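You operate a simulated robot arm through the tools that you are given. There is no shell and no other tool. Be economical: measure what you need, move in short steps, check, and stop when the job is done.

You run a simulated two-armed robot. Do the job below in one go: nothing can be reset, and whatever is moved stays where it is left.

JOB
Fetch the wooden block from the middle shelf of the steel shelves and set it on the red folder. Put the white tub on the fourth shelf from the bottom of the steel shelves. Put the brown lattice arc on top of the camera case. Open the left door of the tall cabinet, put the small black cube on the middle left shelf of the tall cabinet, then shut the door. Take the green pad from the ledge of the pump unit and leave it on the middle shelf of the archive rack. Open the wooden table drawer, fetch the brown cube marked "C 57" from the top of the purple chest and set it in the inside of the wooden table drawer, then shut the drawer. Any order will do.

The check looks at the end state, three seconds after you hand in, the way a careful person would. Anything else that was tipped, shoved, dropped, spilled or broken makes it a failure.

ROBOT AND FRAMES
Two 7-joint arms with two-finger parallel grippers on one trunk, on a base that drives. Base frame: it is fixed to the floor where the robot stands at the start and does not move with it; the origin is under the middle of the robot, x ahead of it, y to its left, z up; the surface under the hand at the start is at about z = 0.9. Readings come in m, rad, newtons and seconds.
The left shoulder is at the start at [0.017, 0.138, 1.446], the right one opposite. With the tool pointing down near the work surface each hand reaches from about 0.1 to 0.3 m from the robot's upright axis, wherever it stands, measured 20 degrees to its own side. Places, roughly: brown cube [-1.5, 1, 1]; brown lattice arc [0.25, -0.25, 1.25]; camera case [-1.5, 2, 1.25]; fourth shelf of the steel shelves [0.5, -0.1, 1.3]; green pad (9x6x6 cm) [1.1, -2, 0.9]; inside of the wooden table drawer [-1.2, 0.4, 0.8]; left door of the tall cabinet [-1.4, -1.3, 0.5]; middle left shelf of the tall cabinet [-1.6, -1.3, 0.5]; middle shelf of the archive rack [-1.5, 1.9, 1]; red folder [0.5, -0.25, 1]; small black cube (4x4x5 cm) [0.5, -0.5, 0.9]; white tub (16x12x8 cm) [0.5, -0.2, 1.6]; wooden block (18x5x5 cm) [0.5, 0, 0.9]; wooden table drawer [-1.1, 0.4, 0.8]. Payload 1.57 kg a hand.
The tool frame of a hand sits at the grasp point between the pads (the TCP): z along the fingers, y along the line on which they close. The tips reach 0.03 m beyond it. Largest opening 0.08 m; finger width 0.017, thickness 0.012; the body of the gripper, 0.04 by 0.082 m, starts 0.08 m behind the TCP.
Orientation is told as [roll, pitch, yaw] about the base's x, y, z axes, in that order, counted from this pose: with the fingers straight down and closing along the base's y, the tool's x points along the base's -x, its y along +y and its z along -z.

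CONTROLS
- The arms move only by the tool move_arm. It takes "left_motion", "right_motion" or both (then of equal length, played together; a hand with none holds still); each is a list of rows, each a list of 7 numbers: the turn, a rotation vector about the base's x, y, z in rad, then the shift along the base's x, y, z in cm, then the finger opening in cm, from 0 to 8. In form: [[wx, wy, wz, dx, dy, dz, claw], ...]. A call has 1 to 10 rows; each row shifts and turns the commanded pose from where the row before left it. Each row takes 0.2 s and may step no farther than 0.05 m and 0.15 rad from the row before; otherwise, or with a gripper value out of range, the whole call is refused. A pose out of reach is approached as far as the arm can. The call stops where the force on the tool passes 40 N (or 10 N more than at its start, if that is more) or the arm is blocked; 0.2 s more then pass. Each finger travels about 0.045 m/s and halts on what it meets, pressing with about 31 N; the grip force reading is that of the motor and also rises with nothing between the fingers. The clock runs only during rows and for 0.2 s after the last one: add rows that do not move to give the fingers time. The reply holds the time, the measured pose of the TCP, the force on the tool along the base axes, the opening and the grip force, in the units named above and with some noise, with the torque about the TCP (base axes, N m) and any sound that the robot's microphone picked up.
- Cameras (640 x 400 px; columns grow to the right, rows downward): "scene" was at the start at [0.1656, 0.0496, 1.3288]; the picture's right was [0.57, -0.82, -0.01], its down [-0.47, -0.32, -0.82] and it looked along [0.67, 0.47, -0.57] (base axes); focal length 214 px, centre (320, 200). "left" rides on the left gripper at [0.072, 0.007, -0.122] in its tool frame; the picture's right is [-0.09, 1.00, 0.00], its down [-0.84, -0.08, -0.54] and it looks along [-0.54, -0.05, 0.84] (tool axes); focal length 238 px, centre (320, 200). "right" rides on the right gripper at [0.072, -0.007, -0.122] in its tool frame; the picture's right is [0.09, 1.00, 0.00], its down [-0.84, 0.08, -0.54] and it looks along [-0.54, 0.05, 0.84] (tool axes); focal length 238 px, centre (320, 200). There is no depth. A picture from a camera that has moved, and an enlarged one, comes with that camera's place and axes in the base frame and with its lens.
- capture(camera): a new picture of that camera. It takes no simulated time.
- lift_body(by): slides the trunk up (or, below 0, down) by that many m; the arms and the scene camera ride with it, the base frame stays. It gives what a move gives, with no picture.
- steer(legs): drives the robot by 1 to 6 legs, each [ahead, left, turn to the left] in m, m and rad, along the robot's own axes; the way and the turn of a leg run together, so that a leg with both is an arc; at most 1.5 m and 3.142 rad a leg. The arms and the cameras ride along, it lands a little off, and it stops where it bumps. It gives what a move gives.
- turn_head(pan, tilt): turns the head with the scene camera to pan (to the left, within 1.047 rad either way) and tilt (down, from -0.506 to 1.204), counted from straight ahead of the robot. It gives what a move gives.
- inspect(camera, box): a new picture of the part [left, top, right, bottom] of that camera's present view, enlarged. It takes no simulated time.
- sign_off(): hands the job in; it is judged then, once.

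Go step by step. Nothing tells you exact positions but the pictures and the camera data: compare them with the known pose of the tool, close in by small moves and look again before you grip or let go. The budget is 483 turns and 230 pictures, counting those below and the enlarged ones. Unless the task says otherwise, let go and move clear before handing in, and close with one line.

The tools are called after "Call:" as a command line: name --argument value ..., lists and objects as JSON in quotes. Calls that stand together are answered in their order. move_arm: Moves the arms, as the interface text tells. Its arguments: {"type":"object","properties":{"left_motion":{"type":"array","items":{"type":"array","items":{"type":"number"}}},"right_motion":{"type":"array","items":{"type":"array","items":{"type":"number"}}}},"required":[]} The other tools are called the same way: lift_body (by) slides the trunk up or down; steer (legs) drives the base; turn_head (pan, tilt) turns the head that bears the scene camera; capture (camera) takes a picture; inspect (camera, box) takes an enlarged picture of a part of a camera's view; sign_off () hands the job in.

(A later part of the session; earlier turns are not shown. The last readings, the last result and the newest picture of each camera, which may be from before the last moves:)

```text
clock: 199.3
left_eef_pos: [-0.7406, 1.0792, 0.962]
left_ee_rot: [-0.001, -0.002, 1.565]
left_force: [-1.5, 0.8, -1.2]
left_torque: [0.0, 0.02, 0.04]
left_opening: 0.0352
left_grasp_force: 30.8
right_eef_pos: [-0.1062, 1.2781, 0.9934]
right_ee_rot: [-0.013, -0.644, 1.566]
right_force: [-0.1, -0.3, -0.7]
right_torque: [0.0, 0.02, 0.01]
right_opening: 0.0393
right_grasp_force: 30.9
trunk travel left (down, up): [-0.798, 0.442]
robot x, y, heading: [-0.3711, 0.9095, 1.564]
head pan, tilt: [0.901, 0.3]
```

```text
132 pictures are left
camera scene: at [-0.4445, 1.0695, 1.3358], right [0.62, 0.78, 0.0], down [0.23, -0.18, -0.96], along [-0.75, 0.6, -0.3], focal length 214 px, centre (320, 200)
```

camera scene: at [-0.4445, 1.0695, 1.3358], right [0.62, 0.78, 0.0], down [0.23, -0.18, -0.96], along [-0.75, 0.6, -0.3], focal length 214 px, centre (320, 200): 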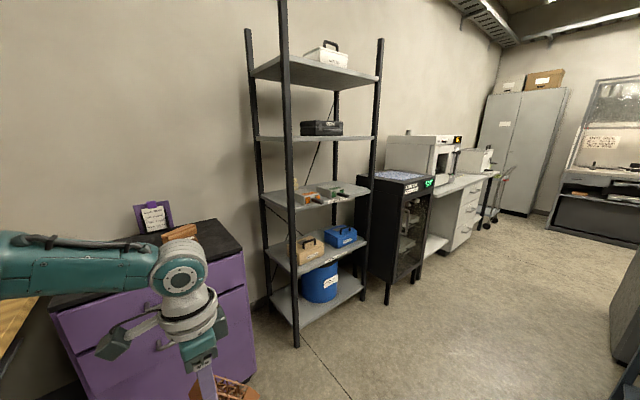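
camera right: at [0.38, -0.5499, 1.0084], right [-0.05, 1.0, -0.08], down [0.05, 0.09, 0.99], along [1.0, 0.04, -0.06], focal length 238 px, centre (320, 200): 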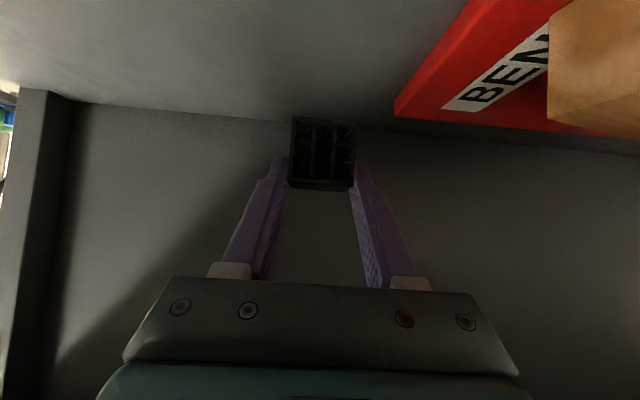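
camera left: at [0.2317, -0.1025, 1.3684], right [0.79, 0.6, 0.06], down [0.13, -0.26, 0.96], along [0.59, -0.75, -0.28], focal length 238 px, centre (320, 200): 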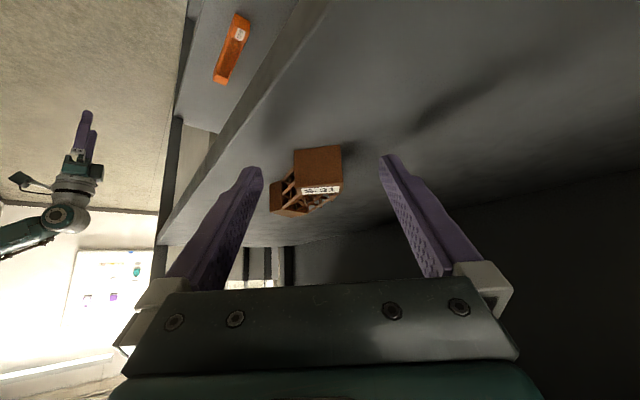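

I see the rack: the middle shelf holds small things; a dark case sits on the shelf above. Zooming in.

Call:
inspect --camera "scene" --box '[235, 20, 395, 220]'

Call:
inspect --camera "scene" --box '[255, 110, 375, 210]'

```text
2.00 times, centred on (315, 120) of scene
camera zoom: at [-0.4445, 1.0695, 1.3358], right [0.62, 0.78, 0.0], down [0.23, -0.18, -0.96], along [-0.75, 0.6, -0.3], focal length 429 px, centre (330, 360)
```

zoom: 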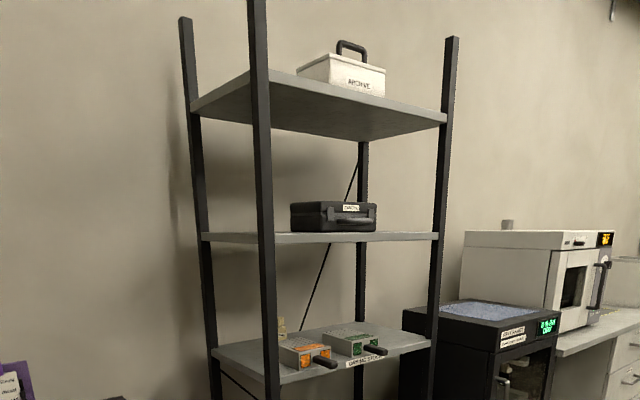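

```text
4.00 times, centred on (315, 160) of scene
camera zoom: at [-0.4445, 1.0695, 1.3358], right [0.62, 0.78, 0.0], down [0.23, -0.18, -0.96], along [-0.75, 0.6, -0.3], focal length 858 px, centre (340, 360)
```

zoom: 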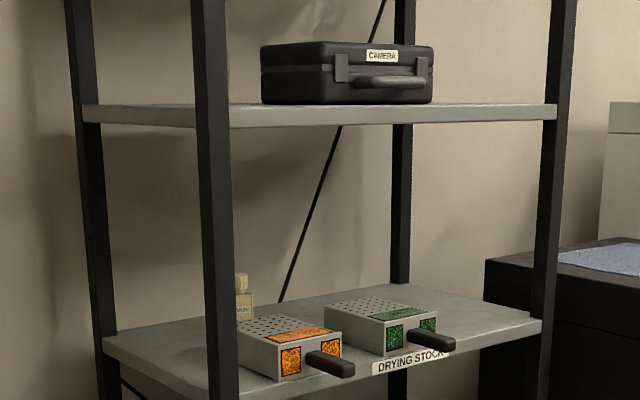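

The case labelled CAMERA is on the shelf above the middle one, top at z ≈ 1.39. I'll turn to face the rack and strafe in front of it.

Call:
steer --legs '[[0, 0, 1.575], [0.2, -0.5, 0], [0, -0.55, 0]]'

Call:
turn_head --pan 0.0 --tilt 0.1

Call:
capture --camera "scene"

```text
clock: 208.9
left_eef_pos: [-0.732, 1.5814, 0.9611]
left_ee_rot: [0.0, -0.001, 3.123]
left_force: [0.8, -0.7, -0.5]
left_torque: [0.02, -0.05, -0.01]
left_opening: 0.035
left_grasp_force: 31.5
right_eef_pos: [-0.9216, 2.2192, 0.9922]
right_ee_rot: [-0.015, -0.645, 3.126]
right_force: [-0.4, -0.6, -0.9]
right_torque: [0.0, -0.03, 0.01]
right_opening: 0.0392
right_grasp_force: 31.2
trunk travel left (down, up): [-0.798, 0.442]
robot x, y, heading: [-0.5608, 1.9504, 3.126]
head pan, tilt: [0.901, 0.3]
```

```text
clock: 210.1
left_eef_pos: [-0.7314, 1.5809, 0.9612]
left_ee_rot: [0.0, -0.001, 3.123]
left_force: [0.2, -0.1, -1.1]
left_torque: [-0.01, -0.03, 0.01]
left_opening: 0.0352
left_grasp_force: 30.3
right_eef_pos: [-0.9221, 2.2187, 0.9916]
right_ee_rot: [-0.014, -0.644, 3.126]
right_force: [-0.1, 0.0, -0.4]
right_torque: [0.01, -0.01, 0.01]
right_opening: 0.0391
right_grasp_force: 30.7
trunk travel left (down, up): [-0.798, 0.442]
robot x, y, heading: [-0.5621, 1.9497, 3.126]
head pan, tilt: [0.0, 0.099]
```

```text
129 pictures are left
camera scene: at [-0.7537, 1.9519, 1.3544], right [0.02, 1.0, 0.0], down [0.1, 0.0, -0.99], along [-0.99, 0.02, -0.1], focal length 214 px, centre (320, 200)
```

scene: 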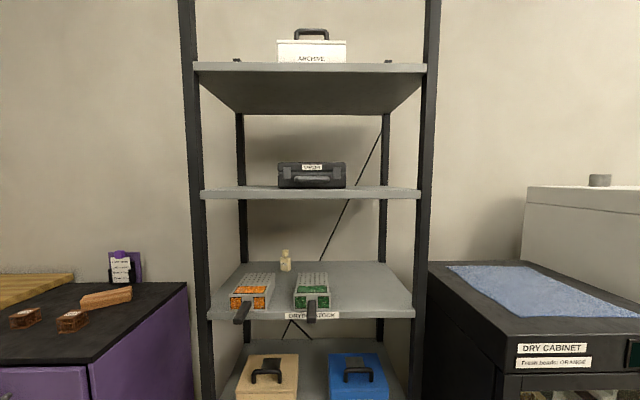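

A clear view. I'll raise the trunk 0.2 m to see the case top and triangulate.

Call:
lift_body --by 0.2

Call:
turn_head --pan 0.0 --tilt 0.35

Call:
capture --camera "scene"

Call:
inspect --camera "scene" --box '[230, 130, 410, 230]'

```text
clock: 212.3
left_eef_pos: [-0.7318, 1.5813, 1.1604]
left_ee_rot: [-0.001, -0.002, 3.121]
left_force: [-0.6, -1.0, 0.1]
left_torque: [-0.01, -0.05, 0.02]
left_opening: 0.0352
left_grasp_force: 31.3
right_eef_pos: [-0.9221, 2.2191, 1.1927]
right_ee_rot: [-0.015, -0.645, 3.126]
right_force: [-0.5, 0.0, -0.1]
right_torque: [-0.03, 0.0, 0.05]
right_opening: 0.0392
right_grasp_force: 30.9
trunk travel left (down, up): [-0.998, 0.242]
robot x, y, heading: [-0.5584, 1.9495, 3.128]
head pan, tilt: [0.0, 0.099]
```

```text
clock: 213.1
left_eef_pos: [-0.7315, 1.5814, 1.1619]
left_ee_rot: [-0.001, 0.0, 3.123]
left_force: [0.3, -0.3, -0.4]
left_torque: [-0.03, 0.01, 0.03]
left_opening: 0.0351
left_grasp_force: 30.5
right_eef_pos: [-0.922, 2.2188, 1.194]
right_ee_rot: [-0.013, -0.644, 3.125]
right_force: [-0.7, 0.3, -0.2]
right_torque: [0.03, -0.01, 0.02]
right_opening: 0.0391
right_grasp_force: 31.1
trunk travel left (down, up): [-0.998, 0.242]
robot x, y, heading: [-0.5562, 1.9502, 3.124]
head pan, tilt: [0.0, 0.351]
```

```text
128 pictures are left
camera scene: at [-0.7548, 1.952, 1.5311], right [0.02, 1.0, 0.0], down [0.34, -0.01, -0.94], along [-0.94, 0.02, -0.34], focal length 214 px, centre (320, 200)
```

scene: 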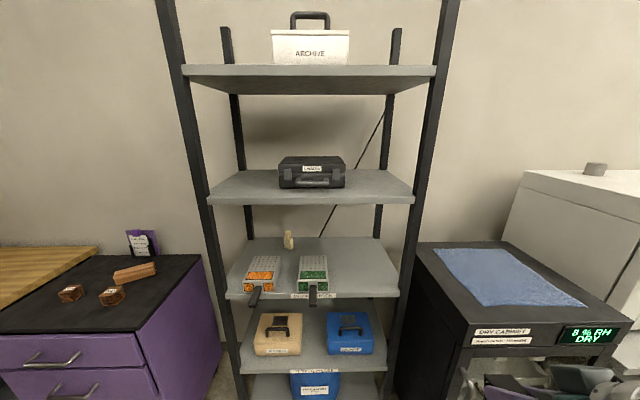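

```text
3.56 times, centred on (320, 180) of scene
camera zoom: at [-0.7548, 1.952, 1.5311], right [0.02, 1.0, 0.0], down [0.34, -0.01, -0.94], along [-0.94, 0.02, -0.34], focal length 763 px, centre (320, 271)
```

zoom: 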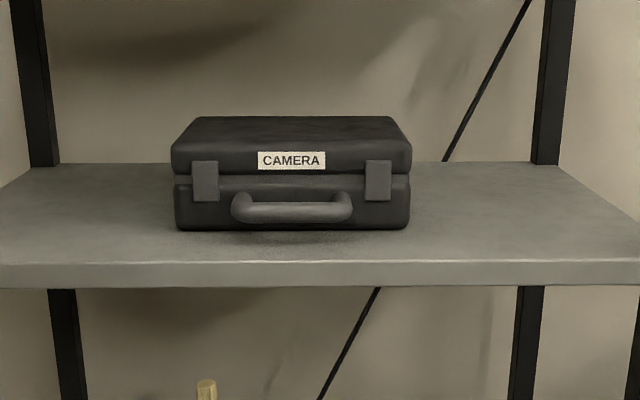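

Geometry: rack front x ≈ -1.336, case top ≈ 1.40, shelf above at ≈ 1.62. I'll tuck the right hand, then pose the left hand (pitch -0.85) to lay the arc on the case from the front.

Call:
move_arm --right_motion '[[0, -0.1, 0, 2.5, 0, 0, 3], [0, -0.1, 0, 2.5, 0, 0, 3], [0, -0.1, 0, 2.5, 0, 0, 3], [0, -0.1, 0, 2.5, 0, 0, 3], [0, -0.1, 0, 2.5, 0, 0, 3], [0, -0.1, 0, 2.5, 0, 0, 3], [0, 0, 0, 0, 0, 0, 3]]' --left_motion '[[0, 0.12, 0, -2, 0, 4, 1.5], [0, 0.12, 0, -3, 0, 4, 1.5], [0, 0.12, 0, -3, 0, 4, 1.5], [0, 0.12, 0, -3, 0, 4, 1.5], [0, 0.12, 0, -3, 1, 4, 1.5], [0, 0.12, 0, -3, 1, 4, 1.5], [0, 0.13, 0, -3, 1, 4, 1.5]]'

Call:
capture --camera "scene"

```text
refused: row 5 steps farther than a row can; nothing moved
```

```text
126 pictures are left
camera scene: at [-0.7548, 1.952, 1.5311], right [0.02, 1.0, 0.0], down [0.34, -0.01, -0.94], along [-0.94, 0.02, -0.34], focal length 214 px, centre (320, 200)
```

scene: 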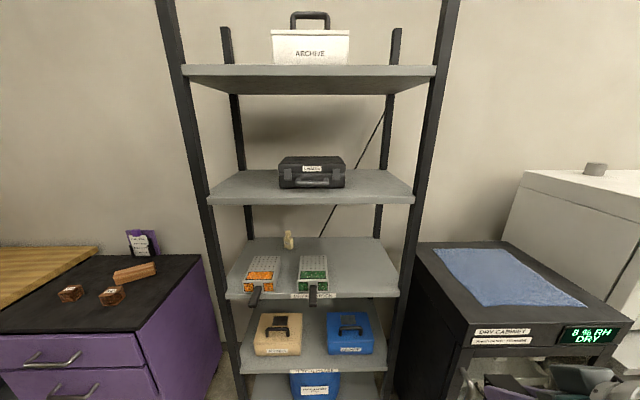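

Call:
move_arm --right_motion '[[0, -0.1, 0, 2.5, 0, 0, 3], [0, -0.1, 0, 2.5, 0, 0, 3], [0, -0.1, 0, 2.5, 0, 0, 3], [0, -0.1, 0, 2.5, 0, 0, 3], [0, -0.1, 0, 2.5, 0, 0, 3], [0, -0.1, 0, 2.5, 0, 0, 3], [0, 0, 0, 0, 0, 0, 3]]' --left_motion '[[0, 0.12, 0, -2, 0, 4, 1.5], [0, 0.12, 0, -2.8, 0, 4, 1.5], [0, 0.12, 0, -2.8, 0, 4, 1.5], [0, 0.12, 0, -2.8, 0, 4, 1.5], [0, 0.12, 0, -2.8, 0.5, 4, 1.5], [0, 0.12, 0, -2.8, 0.5, 4, 1.5], [0, 0.13, 0, -2.8, 0.5, 4, 1.5]]'

```text
clock: 214.7
left_eef_pos: [-0.9208, 1.5959, 1.4398]
left_ee_rot: [0.023, -0.853, 3.112]
left_force: [-1.2, -0.9, -0.1]
left_torque: [-0.05, -0.03, -0.01]
left_opening: 0.0353
left_grasp_force: 31.1
right_eef_pos: [-0.7714, 2.2201, 1.1923]
right_ee_rot: [-0.023, -0.044, 3.131]
right_force: [0.0, -0.5, -1.2]
right_torque: [0.02, -0.03, 0.03]
right_opening: 0.039
right_grasp_force: 30.9
trunk travel left (down, up): [-0.998, 0.242]
robot x, y, heading: [-0.5612, 1.9469, 3.125]
head pan, tilt: [0.0, 0.351]
```

Call:
steer --legs '[[0, -0.2, 0.015]]'

Call:
move_arm --left_motion '[[0, 0, 0, -1.5, 3, 1, 1.5], [0, 0, 0, -1.5, 3, 1, 1.5], [0, 0, 0, -1.5, 3, 1, 1.5], [0, 0, 0, -1.5, 3, 1, 1.5], [0, 0, 0, 0, 0, 0, 1.5]]'

Call:
capture --camera "scene"

```text
clock: 216.2
left_eef_pos: [-0.9122, 1.7889, 1.4387]
left_ee_rot: [0.023, -0.853, 3.128]
left_force: [0.3, 0.0, -1.1]
left_torque: [-0.01, -0.04, 0.01]
left_opening: 0.0351
left_grasp_force: 30.7
right_eef_pos: [-0.7746, 2.4158, 1.1933]
right_ee_rot: [-0.022, -0.045, -3.137]
right_force: [0.1, 0.7, 0.1]
right_torque: [-0.04, 0.02, 0.03]
right_opening: 0.0392
right_grasp_force: 31.2
trunk travel left (down, up): [-0.998, 0.242]
robot x, y, heading: [-0.558, 2.1459, 3.138]
head pan, tilt: [0.0, 0.351]
```

```text
clock: 217.4
left_eef_pos: [-0.9715, 1.9092, 1.4787]
left_ee_rot: [0.023, -0.852, 3.128]
left_force: [0.5, 0.6, -0.4]
left_torque: [0.01, -0.01, 0.04]
left_opening: 0.0353
left_grasp_force: 30.6
right_eef_pos: [-0.7738, 2.416, 1.1923]
right_ee_rot: [-0.023, -0.045, -3.138]
right_force: [-0.1, -0.1, 0.3]
right_torque: [-0.03, 0.0, 0.02]
right_opening: 0.0391
right_grasp_force: 31.3
trunk travel left (down, up): [-0.998, 0.242]
robot x, y, heading: [-0.5609, 2.1508, 3.138]
head pan, tilt: [0.0, 0.351]
```

```text
125 pictures are left
camera scene: at [-0.753, 2.148, 1.5311], right [0.0, 1.0, 0.0], down [0.34, 0.0, -0.94], along [-0.94, 0.0, -0.34], focal length 214 px, centre (320, 200)
```

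scene: 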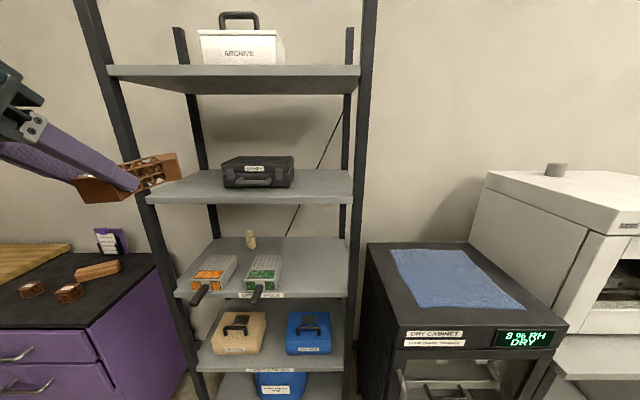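

Drive ahead 0.38 m and check the height over the case.

Call:
steer --legs '[[0.38, 0, 0]]'

Call:
turn_head --pan 0.5 --tilt 0.2

Call:
capture --camera "scene"

Call:
capture --camera "left"

```text
clock: 219.9
left_eef_pos: [-1.3525, 1.9022, 1.4793]
left_ee_rot: [0.023, -0.852, 3.14]
left_force: [0.6, 0.4, -0.3]
left_torque: [-0.01, 0.02, 0.0]
left_opening: 0.0351
left_grasp_force: 30.7
right_eef_pos: [-1.1601, 2.4117, 1.1927]
right_ee_rot: [-0.022, -0.044, -3.128]
right_force: [-0.1, 0.3, -0.1]
right_torque: [0.0, -0.01, 0.0]
right_opening: 0.0392
right_grasp_force: 31.0
trunk travel left (down, up): [-0.998, 0.242]
robot x, y, heading: [-0.943, 2.152, -3.13]
head pan, tilt: [0.0, 0.351]
```

```text
clock: 220.8
left_eef_pos: [-1.3531, 1.9031, 1.4787]
left_ee_rot: [0.021, -0.853, 3.138]
left_force: [-0.2, -0.5, -0.4]
left_torque: [0.03, -0.06, -0.02]
left_opening: 0.0349
left_grasp_force: 30.6
right_eef_pos: [-1.1609, 2.411, 1.1922]
right_ee_rot: [-0.023, -0.044, -3.127]
right_force: [-0.3, -0.2, 0.1]
right_torque: [0.02, 0.0, 0.0]
right_opening: 0.0391
right_grasp_force: 30.6
trunk travel left (down, up): [-0.998, 0.242]
robot x, y, heading: [-0.9404, 2.1453, -3.133]
head pan, tilt: [0.499, 0.201]
```

```text
124 pictures are left
camera scene: at [-1.1251, 2.1, 1.545], right [-0.49, 0.87, 0.0], down [0.17, 0.1, -0.98], along [-0.86, -0.48, -0.2], focal length 214 px, centre (320, 200)
```

scene: 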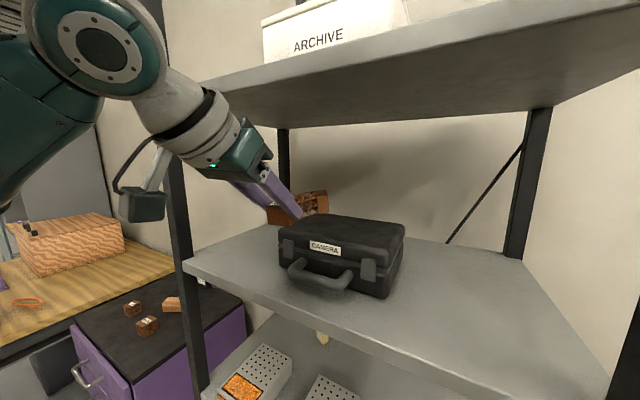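

```text
123 pictures are left
camera left: at [-1.212, 1.8978, 1.5056], right [-0.05, -1.0, 0.08], down [-0.14, 0.09, 0.99], along [-0.99, 0.03, -0.15], focal length 238 px, centre (320, 200)
```

left: 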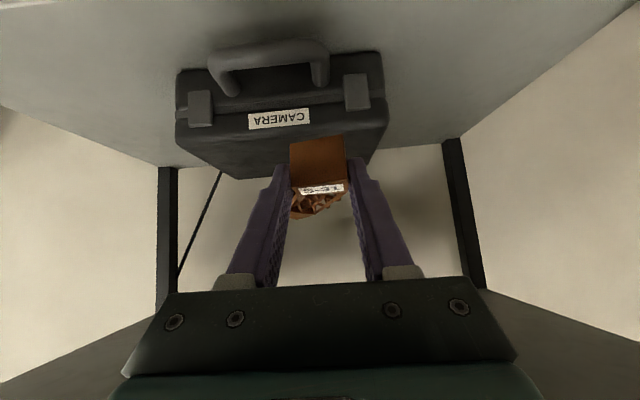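

The arc is aligned with the case. Lower 2 cm, then move in 8 cm.

Call:
move_arm --left_motion '[[0, 0, 0, 0, 1, -1.2, 1.5], [0, 0, 0, 0, 0, -1, 1.5], [0, 0, 0, 0, 0, 0, 1.5]]'

Call:
steer --legs '[[0.08, 0, 0]]'

Call:
capture --camera "scene"

Call:
capture --camera "left"

```text
clock: 221.6
left_eef_pos: [-1.3536, 1.9132, 1.458]
left_ee_rot: [0.022, -0.853, 3.138]
left_force: [0.8, -0.3, -0.8]
left_torque: [0.02, -0.02, 0.0]
left_opening: 0.0353
left_grasp_force: 30.8
right_eef_pos: [-1.1605, 2.4114, 1.1935]
right_ee_rot: [-0.022, -0.045, -3.128]
right_force: [0.4, -0.9, -0.2]
right_torque: [0.01, -0.02, 0.06]
right_opening: 0.0395
right_grasp_force: 31.4
trunk travel left (down, up): [-0.998, 0.242]
robot x, y, heading: [-0.943, 2.1456, -3.133]
head pan, tilt: [0.499, 0.201]
```

```text
clock: 222.7
left_eef_pos: [-1.4304, 1.9124, 1.4564]
left_ee_rot: [0.022, -0.852, 3.138]
left_force: [0.0, -0.9, -0.6]
left_torque: [0.01, 0.0, 0.0]
left_opening: 0.0349
left_grasp_force: 31.4
right_eef_pos: [-1.2384, 2.4115, 1.1932]
right_ee_rot: [-0.024, -0.043, -3.127]
right_force: [-0.5, -0.2, -0.6]
right_torque: [0.0, 0.04, 0.0]
right_opening: 0.0392
right_grasp_force: 30.9
trunk travel left (down, up): [-0.998, 0.242]
robot x, y, heading: [-1.0193, 2.1427, -3.134]
head pan, tilt: [0.499, 0.201]
```

```text
122 pictures are left
camera scene: at [-1.2033, 2.0993, 1.545], right [-0.49, 0.87, 0.0], down [0.17, 0.1, -0.98], along [-0.86, -0.48, -0.2], focal length 214 px, centre (320, 200)
```

scene: 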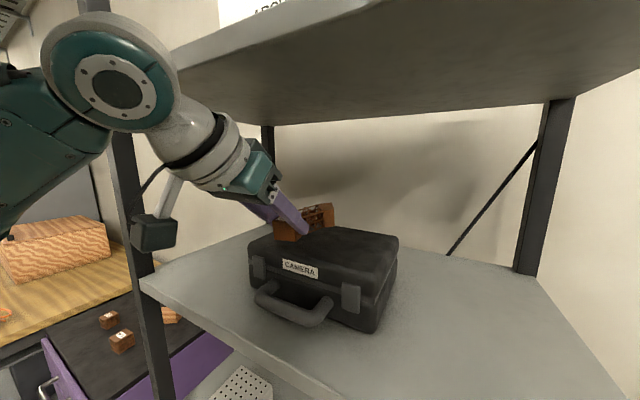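

```text
121 pictures are left
camera left: at [-1.2906, 1.9076, 1.4841], right [-0.05, -1.0, 0.08], down [-0.14, 0.09, 0.99], along [-0.99, 0.04, -0.15], focal length 238 px, centre (320, 200)
```

left: 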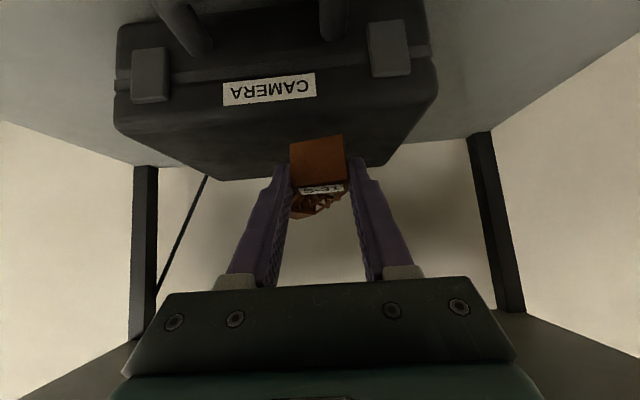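

Move in 3 cm more so the whole arc is over the lid.

Call:
move_arm --left_motion '[[0, 0, 0, -1.7, 0.5, 0, 1.5], [0, 0, 0, -1.7, 0.5, 0, 1.5], [0, 0, 0, 0, 0, 0, 1.5]]'

Call:
inspect --camera "scene" --box '[200, 120, 420, 260]'

```text
clock: 223.4
left_eef_pos: [-1.465, 1.9223, 1.4553]
left_ee_rot: [0.024, -0.852, 3.135]
left_force: [-0.3, 0.4, -1.1]
left_torque: [-0.01, -0.06, 0.02]
left_opening: 0.0349
left_grasp_force: 31.5
right_eef_pos: [-1.2383, 2.4103, 1.1915]
right_ee_rot: [-0.023, -0.045, -3.128]
right_force: [0.2, -0.1, -0.5]
right_torque: [0.01, 0.0, 0.02]
right_opening: 0.0388
right_grasp_force: 31.1
trunk travel left (down, up): [-0.998, 0.242]
robot x, y, heading: [-1.02, 2.1467, -3.133]
head pan, tilt: [0.499, 0.201]
```

```text
2.86 times, centred on (310, 190) of scene
camera zoom: at [-1.2033, 2.0993, 1.5451], right [-0.49, 0.87, 0.0], down [0.17, 0.1, -0.98], along [-0.86, -0.48, -0.2], focal length 613 px, centre (349, 229)
```

zoom: 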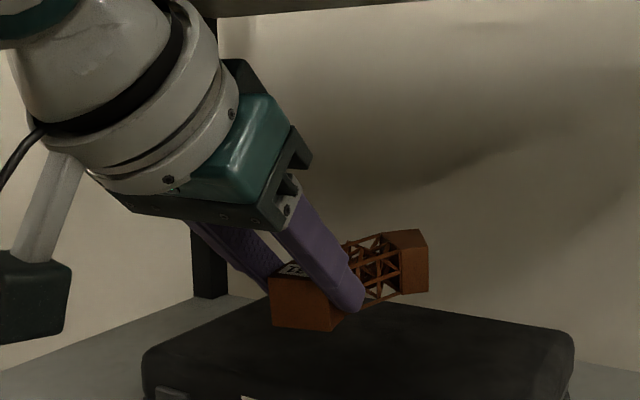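

The arc hovers over the lid, slightly nose-up. Lower gently to contact.

Call:
move_arm --left_motion '[[0, 0, 0, 0, 0, -0.6, 1.5], [0, 0, 0, 0, 0, -0.5, 1.5], [0, 0, 0, 0, 0, -0.4, 1.5], [0, 0, 0, 0, 0, 0, 1.5]]'

Call:
inspect --camera "scene" --box '[200, 120, 420, 260]'

```text
clock: 224.4
left_eef_pos: [-1.4655, 1.9216, 1.4425]
left_ee_rot: [0.023, -0.851, 3.137]
left_force: [-0.4, 0.1, -0.5]
left_torque: [0.0, -0.02, 0.0]
left_opening: 0.0354
left_grasp_force: 31.4
right_eef_pos: [-1.2385, 2.4115, 1.1919]
right_ee_rot: [-0.022, -0.042, -3.129]
right_force: [-0.5, -1.1, -0.4]
right_torque: [-0.05, -0.02, 0.0]
right_opening: 0.0392
right_grasp_force: 31.2
trunk travel left (down, up): [-0.998, 0.242]
robot x, y, heading: [-1.0205, 2.1465, -3.131]
head pan, tilt: [0.499, 0.201]
```

```text
2.86 times, centred on (310, 190) of scene
camera zoom: at [-1.2033, 2.0993, 1.5451], right [-0.49, 0.87, 0.0], down [0.17, 0.1, -0.98], along [-0.86, -0.48, -0.2], focal length 613 px, centre (349, 229)
```

zoom: 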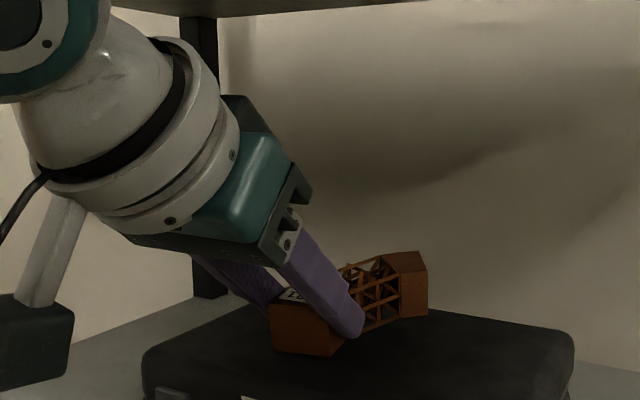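

Call:
move_arm --left_motion '[[0, 0, 0, 0, 0, -0.4, 1.5], [0, 0, 0, 0, 0, -0.3, 1.5], [0, 0, 0, 0, 0, 0, 1.5]]'

```text
clock: 225.2
left_eef_pos: [-1.4682, 1.9219, 1.4385]
left_ee_rot: [0.022, -0.863, 3.136]
left_force: [3.6, 0.9, 23.3]
left_torque: [-0.31, -0.17, 0.06]
left_opening: 0.0351
left_grasp_force: 30.9
right_eef_pos: [-1.2396, 2.4095, 1.194]
right_ee_rot: [-0.021, -0.047, -3.129]
right_force: [-0.2, 0.0, 0.1]
right_torque: [0.04, -0.02, -0.02]
right_opening: 0.039
right_grasp_force: 31.8
trunk travel left (down, up): [-0.998, 0.242]
robot x, y, heading: [-1.0189, 2.1472, -3.137]
head pan, tilt: [0.499, 0.201]
```

Contact. Ease up 2 mm and open.

Call:
move_arm --left_motion '[[0, 0, 0, 0, 0, 0.3, 1.5], [0, 0, 0, 0, 0, 0, 3.8], [0, 0, 0, 0, 0, 0, 5], [0, 0, 0, 0, 0, 0, 6], [0, 0, 0, 0, 0, 0, 6]]'

Call:
inspect --camera "scene" --box '[200, 120, 420, 260]'

```text
clock: 226.4
left_eef_pos: [-1.4649, 1.9223, 1.4376]
left_ee_rot: [0.022, -0.852, 3.139]
left_force: [0.3, -0.5, -0.2]
left_torque: [0.0, 0.03, -0.03]
left_opening: 0.0597
left_grasp_force: 0.0
right_eef_pos: [-1.239, 2.4115, 1.1922]
right_ee_rot: [-0.023, -0.044, -3.127]
right_force: [0.3, 0.1, -0.2]
right_torque: [-0.01, -0.01, 0.03]
right_opening: 0.0393
right_grasp_force: 30.9
trunk travel left (down, up): [-0.998, 0.242]
robot x, y, heading: [-1.02, 2.1476, -3.134]
head pan, tilt: [0.499, 0.201]
```

```text
2.86 times, centred on (310, 190) of scene
camera zoom: at [-1.2033, 2.0993, 1.5451], right [-0.49, 0.87, 0.0], down [0.17, 0.1, -0.98], along [-0.86, -0.48, -0.2], focal length 613 px, centre (349, 229)
```

zoom: 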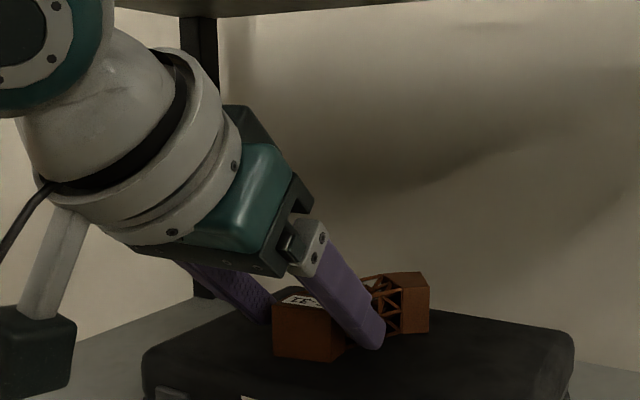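

The arc lies flat on the camera case. Retreat.

Call:
move_arm --left_motion '[[0, 0, 0, 2, 0, 1, 6], [0, 0, 0, 3, 0, 1.5, 6], [0, 0, 0, 3, 0, 0, 6], [0, 0, 0, 0, 0, 0, 6]]'

Call:
steer --legs '[[-0.45, 0, 0]]'

Call:
capture --camera "scene"

```text
clock: 227.4
left_eef_pos: [-1.3873, 1.923, 1.4629]
left_ee_rot: [0.022, -0.851, 3.136]
left_force: [-0.2, -0.1, 0.1]
left_torque: [-0.01, 0.02, -0.01]
left_opening: 0.0601
left_grasp_force: 0.0
right_eef_pos: [-1.2385, 2.4117, 1.1923]
right_ee_rot: [-0.023, -0.043, -3.128]
right_force: [-0.9, -0.1, -0.5]
right_torque: [-0.02, -0.04, 0.0]
right_opening: 0.0392
right_grasp_force: 30.9
trunk travel left (down, up): [-0.998, 0.242]
robot x, y, heading: [-1.0219, 2.1481, -3.13]
head pan, tilt: [0.499, 0.201]
```

```text
clock: 230.2
left_eef_pos: [-0.9329, 1.9291, 1.4626]
left_ee_rot: [0.024, -0.85, 3.127]
left_force: [-0.1, 0.1, 0.0]
left_torque: [-0.01, -0.03, 0.04]
left_opening: 0.0597
left_grasp_force: 0.0
right_eef_pos: [-0.7813, 2.4148, 1.1931]
right_ee_rot: [-0.023, -0.044, -3.137]
right_force: [0.2, -0.7, -0.7]
right_torque: [0.01, -0.01, -0.04]
right_opening: 0.039
right_grasp_force: 30.8
trunk travel left (down, up): [-0.998, 0.242]
robot x, y, heading: [-0.5634, 2.1522, 3.139]
head pan, tilt: [0.499, 0.201]
```

```text
117 pictures are left
camera scene: at [-0.7479, 2.1029, 1.5451], right [-0.48, 0.88, 0.0], down [0.18, 0.1, -0.98], along [-0.86, -0.47, -0.2], focal length 214 px, centre (320, 200)
```

scene: 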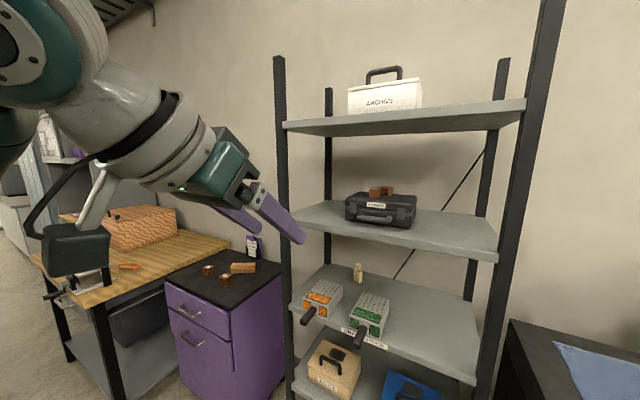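

The arc is in place, left hand free. Next: the drawer job. I'll strafe left to face the wooden table.

Call:
steer --legs '[[-0.05, 0.85, 0], [0, 0.85, 0]]'

Call:
turn_head --pan 0.0 --tilt 0.6

Call:
capture --camera "scene"

```text
clock: 238.9
left_eef_pos: [-0.8708, 0.2126, 1.4624]
left_ee_rot: [0.023, -0.849, 3.141]
left_force: [-0.6, -0.5, 0.0]
left_torque: [-0.03, 0.01, 0.01]
left_opening: 0.0601
left_grasp_force: 0.0
right_eef_pos: [-0.7231, 0.7014, 1.1936]
right_ee_rot: [-0.022, -0.044, -3.123]
right_force: [-0.5, 0.6, -0.7]
right_torque: [0.0, 0.02, 0.0]
right_opening: 0.039
right_grasp_force: 30.8
trunk travel left (down, up): [-0.998, 0.242]
robot x, y, heading: [-0.5052, 0.4362, -3.132]
head pan, tilt: [0.499, 0.201]
```

```text
clock: 239.8
left_eef_pos: [-0.8713, 0.2117, 1.4616]
left_ee_rot: [0.022, -0.85, 3.14]
left_force: [-0.3, 0.4, -0.6]
left_torque: [-0.01, 0.03, 0.0]
left_opening: 0.0599
left_grasp_force: 0.0
right_eef_pos: [-0.7234, 0.7018, 1.1929]
right_ee_rot: [-0.022, -0.043, -3.125]
right_force: [-1.4, 0.5, -0.5]
right_torque: [-0.03, 0.02, 0.0]
right_opening: 0.0391
right_grasp_force: 31.6
trunk travel left (down, up): [-0.998, 0.242]
robot x, y, heading: [-0.5034, 0.4387, -3.128]
head pan, tilt: [0.0, 0.6]
```

```text
116 pictures are left
camera scene: at [-0.6947, 0.4345, 1.5084], right [-0.01, 1.0, 0.0], down [0.56, 0.01, -0.83], along [-0.83, -0.01, -0.56], focal length 214 px, centre (320, 200)
```

scene: 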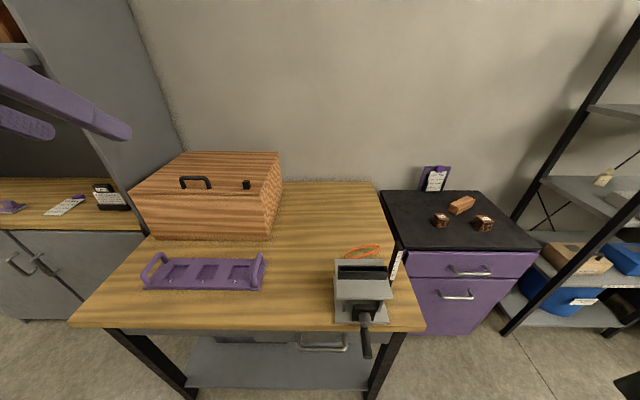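

I see the vise, the drawer handle beneath the table edge, and the cubes on the chest. Lower the trunk for a frontal view of the drawer.

Call:
lift_body --by -0.4

Call:
turn_head --pan 0.0 --tilt 0.5

Call:
capture --camera "scene"

Call:
inspect --camera "scene" --box '[480, 120, 620, 200]'

```text
clock: 243.6
left_eef_pos: [-0.8716, 0.2124, 1.0629]
left_ee_rot: [0.024, -0.85, 3.141]
left_force: [0.9, 0.1, 0.6]
left_torque: [0.01, 0.02, 0.03]
left_opening: 0.06
left_grasp_force: 0.0
right_eef_pos: [-0.7241, 0.7005, 0.7922]
right_ee_rot: [-0.023, -0.043, -3.124]
right_force: [0.4, -0.1, 0.0]
right_torque: [0.02, 0.01, 0.01]
right_opening: 0.039
right_grasp_force: 30.6
trunk travel left (down, up): [-0.598, 0.642]
robot x, y, heading: [-0.5045, 0.4385, -3.133]
head pan, tilt: [0.0, 0.6]
```

```text
clock: 244.3
left_eef_pos: [-0.8707, 0.2129, 1.0629]
left_ee_rot: [0.023, -0.851, 3.141]
left_force: [1.1, -0.2, -0.2]
left_torque: [0.0, 0.01, 0.01]
left_opening: 0.0598
left_grasp_force: 0.1
right_eef_pos: [-0.7239, 0.7018, 0.7928]
right_ee_rot: [-0.022, -0.045, -3.123]
right_force: [0.4, 0.1, -0.4]
right_torque: [-0.01, 0.0, 0.01]
right_opening: 0.039
right_grasp_force: 30.3
trunk travel left (down, up): [-0.598, 0.642]
robot x, y, heading: [-0.5022, 0.435, -3.132]
head pan, tilt: [0.0, 0.499]
```

```text
115 pictures are left
camera scene: at [-0.6972, 0.4345, 1.1173], right [-0.01, 1.0, 0.0], down [0.48, 0.01, -0.88], along [-0.88, -0.01, -0.48], focal length 214 px, centre (320, 200)
```

scene: 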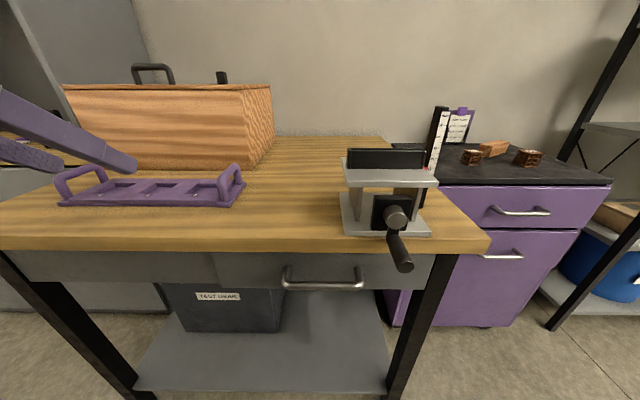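

```text
4.57 times, centred on (550, 160) of scene
camera zoom: at [-0.6972, 0.4345, 1.1173], right [-0.01, 1.0, 0.0], down [0.48, 0.01, -0.88], along [-0.88, -0.01, -0.48], focal length 980 px, centre (-731, 383)
```

zoom: 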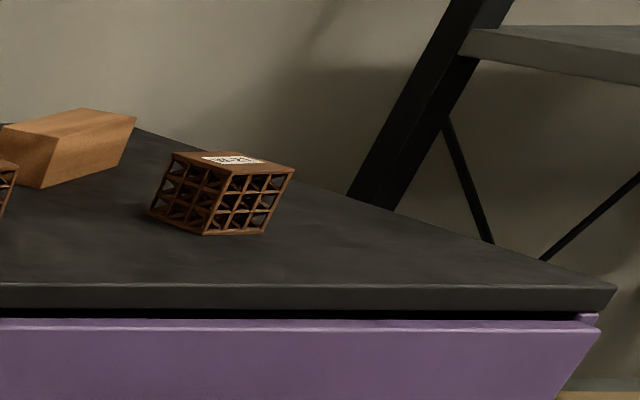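

Handle bar at about (-1.0, 0.437, 0.754), horizontal. I'll back up, then lower and roll the left hand to point forward with its fingers closing vertically.

Call:
steer --legs '[[-0.13, 0, -0.01]]'

Call:
move_arm --left_motion '[[0, 0.12, 0, 0, 0, -3, 6], [0, 0.12, 0, 0, 0, -3, 6], [0, 0.12, 0, 0, 0, -3, 6], [0, 0.12, 0, 0, 0, -3, 6], [0, 0.12, 0, 0, 0, -3, 6], [0, 0.12, 0, 0, 0, -3, 6], [0, 0, 0, 0, 0, -3, 6], [0, 0, 0, 0, 0, -3, 6], [0, 0, 0, 0, 0, -3, 6], [0, 0, 0, 0, 0, -3, 6]]'

```text
clock: 245.6
left_eef_pos: [-0.743, 0.2164, 1.0618]
left_ee_rot: [0.022, -0.85, 3.134]
left_force: [0.5, 0.0, 0.1]
left_torque: [0.01, 0.0, -0.02]
left_opening: 0.06
left_grasp_force: 0.1
right_eef_pos: [-0.5921, 0.7043, 0.7933]
right_ee_rot: [-0.022, -0.043, -3.134]
right_force: [0.3, -0.1, 0.0]
right_torque: [0.0, 0.04, -0.01]
right_opening: 0.0392
right_grasp_force: 30.5
trunk travel left (down, up): [-0.598, 0.642]
robot x, y, heading: [-0.3735, 0.4402, -3.135]
head pan, tilt: [0.0, 0.499]
```

```text
clock: 247.8
left_eef_pos: [-0.7347, 0.2121, 0.7815]
left_ee_rot: [1.788, -1.563, 1.371]
left_force: [0.4, -0.2, -0.8]
left_torque: [0.03, -0.03, -0.02]
left_opening: 0.0603
left_grasp_force: 0.1
left hand out of reach, approached as far as the arm can: row 10
right_eef_pos: [-0.5911, 0.7046, 0.793]
right_ee_rot: [-0.022, -0.044, -3.135]
right_force: [0.2, -0.5, -0.5]
right_torque: [-0.02, 0.03, 0.0]
right_opening: 0.0391
right_grasp_force: 31.8
trunk travel left (down, up): [-0.598, 0.642]
robot x, y, heading: [-0.3747, 0.435, -3.14]
head pan, tilt: [0.0, 0.499]
```

Arm is near its lower limit; lower the trunk and raise the hand relatively, then roll.

Call:
lift_body --by -0.15

Call:
move_arm --left_motion '[[0, 0, 0, 0, 0, 4, 6], [0, 0, 0, 0, 0, 4, 6], [0, 0, 0, 0, 0, 4, 6], [-0.15, 0, 0, 0, 0, 1, 6], [-0.15, 0, 0, 0, 0, 0, 6], [-0.15, 0, 0, 0, 0, 0, 6], [-0.15, 0, 0, 0, 0, 0, 6], [-0.15, 0, 0, 0, 0, 0, 6], [-0.15, 0, 0, 0, 0, 0, 6], [0, 0, 0, 0, 0, 0, 6]]'

Call:
capture --camera "left"

```text
clock: 249.6
left_eef_pos: [-0.736, 0.2137, 0.6312]
left_ee_rot: [1.608, -1.566, 1.548]
left_force: [0.0, 0.4, -0.5]
left_torque: [-0.01, 0.02, 0.01]
left_opening: 0.06
left_grasp_force: 0.0
right_eef_pos: [-0.5907, 0.7051, 0.6432]
right_ee_rot: [-0.024, -0.046, -3.131]
right_force: [0.7, -0.3, -0.8]
right_torque: [0.01, 0.0, -0.02]
right_opening: 0.039
right_grasp_force: 31.3
trunk travel left (down, up): [-0.448, 0.792]
robot x, y, heading: [-0.3785, 0.4384, -3.139]
head pan, tilt: [0.0, 0.499]
```

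```text
clock: 251.8
left_eef_pos: [-0.7361, 0.2134, 0.7618]
left_ee_rot: [1.587, -0.663, 1.572]
left_force: [1.0, 0.6, 0.2]
left_torque: [0.01, 0.01, -0.01]
left_opening: 0.0601
left_grasp_force: 0.0
right_eef_pos: [-0.5924, 0.7044, 0.6424]
right_ee_rot: [-0.023, -0.044, -3.133]
right_force: [-0.3, 0.2, -0.1]
right_torque: [0.0, 0.0, -0.01]
right_opening: 0.0391
right_grasp_force: 30.2
trunk travel left (down, up): [-0.448, 0.792]
robot x, y, heading: [-0.3727, 0.4392, -3.14]
head pan, tilt: [0.0, 0.499]
```

```text
113 pictures are left
camera left: at [-0.6128, 0.1536, 0.7222], right [0.02, -0.54, 0.84], down [0.54, 0.71, 0.45], along [-0.84, 0.45, 0.3], focal length 238 px, centre (320, 200)
```

left: 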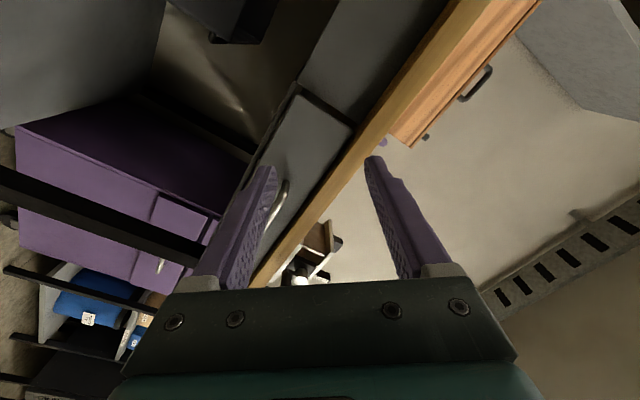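

Call:
move_arm --left_motion '[[-0.15, 0, 0, 0, 0, 0, 6], [-0.15, 0, 0, 0, 0, 0, 6], [-0.15, 0, 0, 0, 0, 0, 6], [-0.15, 0, 0, 0, 0, 0, 6], [-0.07, 0, 0, 0, 0, 0, 6], [0, 0, 0, 0, 0, 0, 6]]'

Call:
steer --legs '[[0, -0.22, 0]]'

Call:
capture --camera "left"

Call:
turn_head --pan 0.3 --tilt 0.4

Call:
capture --camera "scene"

```text
clock: 253.2
left_eef_pos: [-0.7371, 0.213, 0.7607]
left_ee_rot: [1.588, 0.005, 1.57]
left_force: [0.9, 0.6, 0.0]
left_torque: [0.01, 0.0, -0.01]
left_opening: 0.0602
left_grasp_force: 0.0
right_eef_pos: [-0.5916, 0.7047, 0.6414]
right_ee_rot: [-0.022, -0.046, -3.134]
right_force: [-0.2, -0.7, -0.4]
right_torque: [-0.01, 0.0, 0.03]
right_opening: 0.0391
right_grasp_force: 31.0
trunk travel left (down, up): [-0.448, 0.792]
robot x, y, heading: [-0.3742, 0.4363, -3.137]
head pan, tilt: [0.0, 0.499]
```

```text
clock: 254.8
left_eef_pos: [-0.7364, 0.4324, 0.7613]
left_ee_rot: [1.587, 0.005, 1.575]
left_force: [-0.5, 0.3, 0.2]
left_torque: [0.0, -0.03, 0.01]
left_opening: 0.0601
left_grasp_force: 0.0
right_eef_pos: [-0.594, 0.9248, 0.6428]
right_ee_rot: [-0.023, -0.044, -3.13]
right_force: [-0.4, 0.7, -0.2]
right_torque: [-0.02, 0.0, -0.01]
right_opening: 0.0393
right_grasp_force: 31.1
trunk travel left (down, up): [-0.448, 0.792]
robot x, y, heading: [-0.3744, 0.659, -3.136]
head pan, tilt: [0.0, 0.499]
```

```text
112 pictures are left
camera left: at [-0.6131, 0.3615, 0.7678], right [0.01, 0.1, 1.0], down [0.54, 0.84, -0.09], along [-0.84, 0.54, -0.04], focal length 238 px, centre (320, 200)
```

left: 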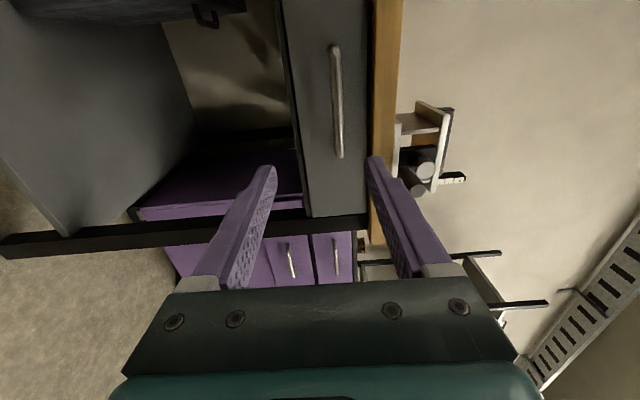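

```text
clock: 255.6
left_eef_pos: [-0.737, 0.4328, 0.7629]
left_ee_rot: [1.586, 0.005, 1.576]
left_force: [0.3, 0.4, -0.9]
left_torque: [-0.01, -0.01, -0.02]
left_opening: 0.0601
left_grasp_force: 0.1
right_eef_pos: [-0.5933, 0.9247, 0.6426]
right_ee_rot: [-0.021, -0.043, -3.129]
right_force: [-0.2, -0.1, -0.5]
right_torque: [-0.03, -0.01, -0.01]
right_opening: 0.0392
right_grasp_force: 30.4
trunk travel left (down, up): [-0.448, 0.792]
robot x, y, heading: [-0.3764, 0.6573, -3.135]
head pan, tilt: [0.3, 0.4]
```

```text
111 pictures are left
camera scene: at [-0.5654, 0.63, 0.9765], right [-0.3, 0.95, 0.0], down [0.37, 0.12, -0.92], along [-0.88, -0.28, -0.39], focal length 214 px, centre (320, 200)
```

scene: 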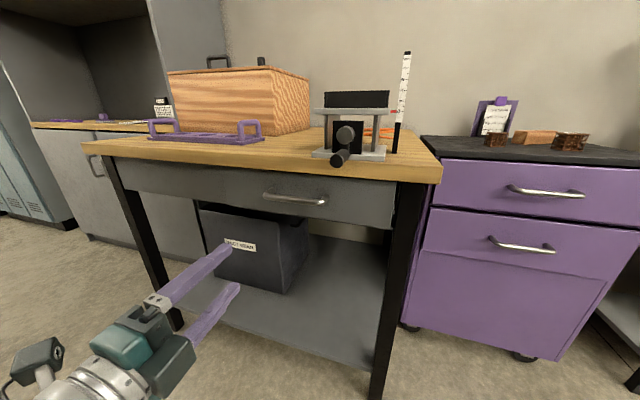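

Handle refined to (-0.966, 0.427, 0.793). Raise 3 cm, narrow the opening to 4 cm, drive ahead 0.15 m.

Call:
move_arm --left_motion '[[0, 0, 0, 0, -0.5, 1.5, 4], [0, 0, 0, 0, 0, 1.5, 4], [0, 0, 0, 0, 0, 0, 4]]'

Call:
steer --legs '[[0.16, 0, 0]]'

Call:
capture --camera "left"

Call:
capture --camera "scene"

```text
clock: 256.4
left_eef_pos: [-0.7362, 0.4279, 0.7909]
left_ee_rot: [1.584, 0.004, 1.575]
left_force: [0.8, 0.2, -0.3]
left_torque: [0.01, -0.01, 0.01]
left_opening: 0.0402
left_grasp_force: 0.0
right_eef_pos: [-0.5943, 0.9236, 0.6419]
right_ee_rot: [-0.023, -0.043, -3.129]
right_force: [-0.2, -0.4, -0.7]
right_torque: [-0.04, -0.02, 0.0]
right_opening: 0.0391
right_grasp_force: 31.0
trunk travel left (down, up): [-0.448, 0.792]
robot x, y, heading: [-0.375, 0.6595, -3.136]
head pan, tilt: [0.3, 0.4]
```

```text
clock: 257.9
left_eef_pos: [-0.8982, 0.4281, 0.7907]
left_ee_rot: [1.586, 0.005, 1.574]
left_force: [0.1, 0.3, 0.0]
left_torque: [-0.02, 0.02, 0.0]
left_opening: 0.0401
left_grasp_force: 0.1
right_eef_pos: [-0.7549, 0.9233, 0.6423]
right_ee_rot: [-0.023, -0.043, -3.13]
right_force: [0.5, -0.5, -0.9]
right_torque: [0.03, -0.03, 0.04]
right_opening: 0.0392
right_grasp_force: 30.7
trunk travel left (down, up): [-0.448, 0.792]
robot x, y, heading: [-0.5357, 0.6615, -3.13]
head pan, tilt: [0.3, 0.4]
```

```text
110 pictures are left
camera left: at [-0.7746, 0.356, 0.7972], right [0.01, 0.1, 1.0], down [0.54, 0.84, -0.09], along [-0.84, 0.54, -0.04], focal length 238 px, centre (320, 200)
```

left: 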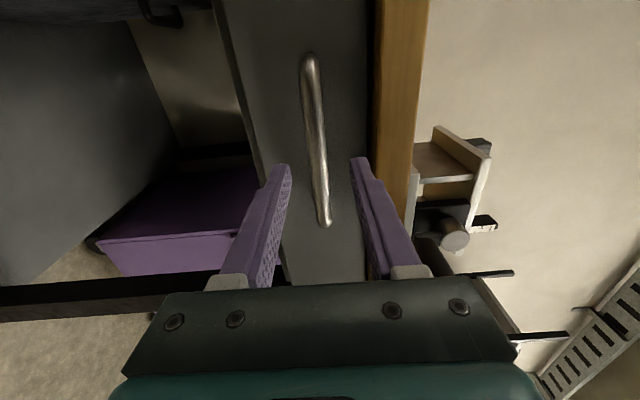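

```text
109 pictures are left
camera scene: at [-0.7274, 0.629, 0.9766], right [-0.3, 0.95, 0.0], down [0.37, 0.12, -0.92], along [-0.88, -0.28, -0.39], focal length 214 px, centre (320, 200)
```

scene: 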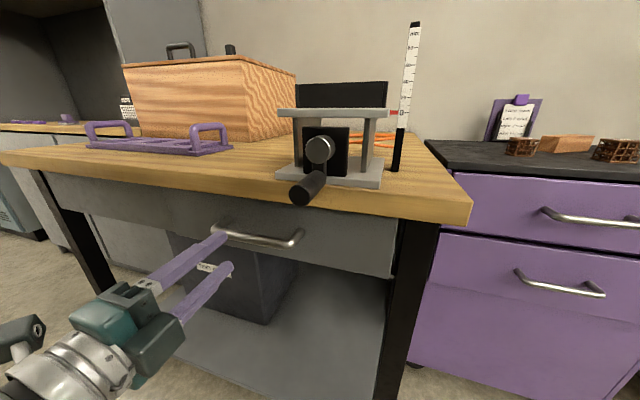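

Aligned with the bar. Advance 5.5 cm and close.

Call:
move_arm --left_motion '[[0, 0, 0, -2, -0.3, 0, 4], [0, 0, 0, -2, -0.3, 0, 4], [0, 0, 0, -1.6, 0, 0, 4], [0, 0, 0, 0, 0, 0, 3], [0, 0, 0, 0, 0, 0, 2], [0, 0, 0, 0, 0, 0, 1], [0, 0, 0, 0, 0, 0, 0], [0, 0, 0, 0, 0, 0, 0]]'

Call:
capture --camera "left"

```text
clock: 259.7
left_eef_pos: [-0.9526, 0.422, 0.7895]
left_ee_rot: [1.584, 0.006, 1.575]
left_force: [-4.1, -0.6, -9.1]
left_torque: [0.15, -0.12, -0.16]
left_opening: 0.0157
left_grasp_force: 31.5
right_eef_pos: [-0.7536, 0.924, 0.6426]
right_ee_rot: [-0.023, -0.045, -3.13]
right_force: [0.3, 0.1, 0.2]
right_torque: [0.02, -0.03, 0.04]
right_opening: 0.0393
right_grasp_force: 31.3
trunk travel left (down, up): [-0.448, 0.792]
robot x, y, heading: [-0.5381, 0.658, -3.132]
head pan, tilt: [0.3, 0.4]
```

```text
108 pictures are left
camera left: at [-0.8293, 0.3501, 0.796], right [0.01, 0.1, 1.0], down [0.54, 0.84, -0.09], along [-0.84, 0.54, -0.04], focal length 238 px, centre (320, 200)
```

left: 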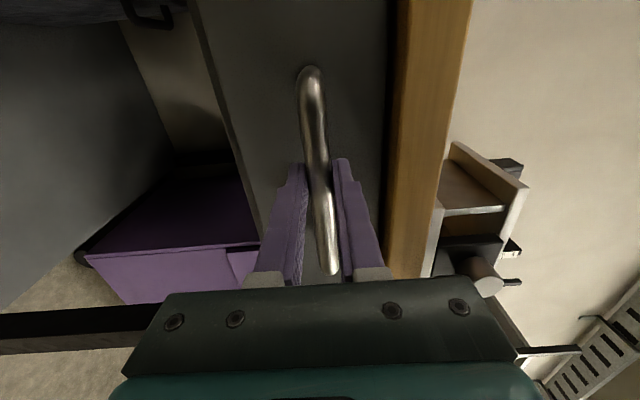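

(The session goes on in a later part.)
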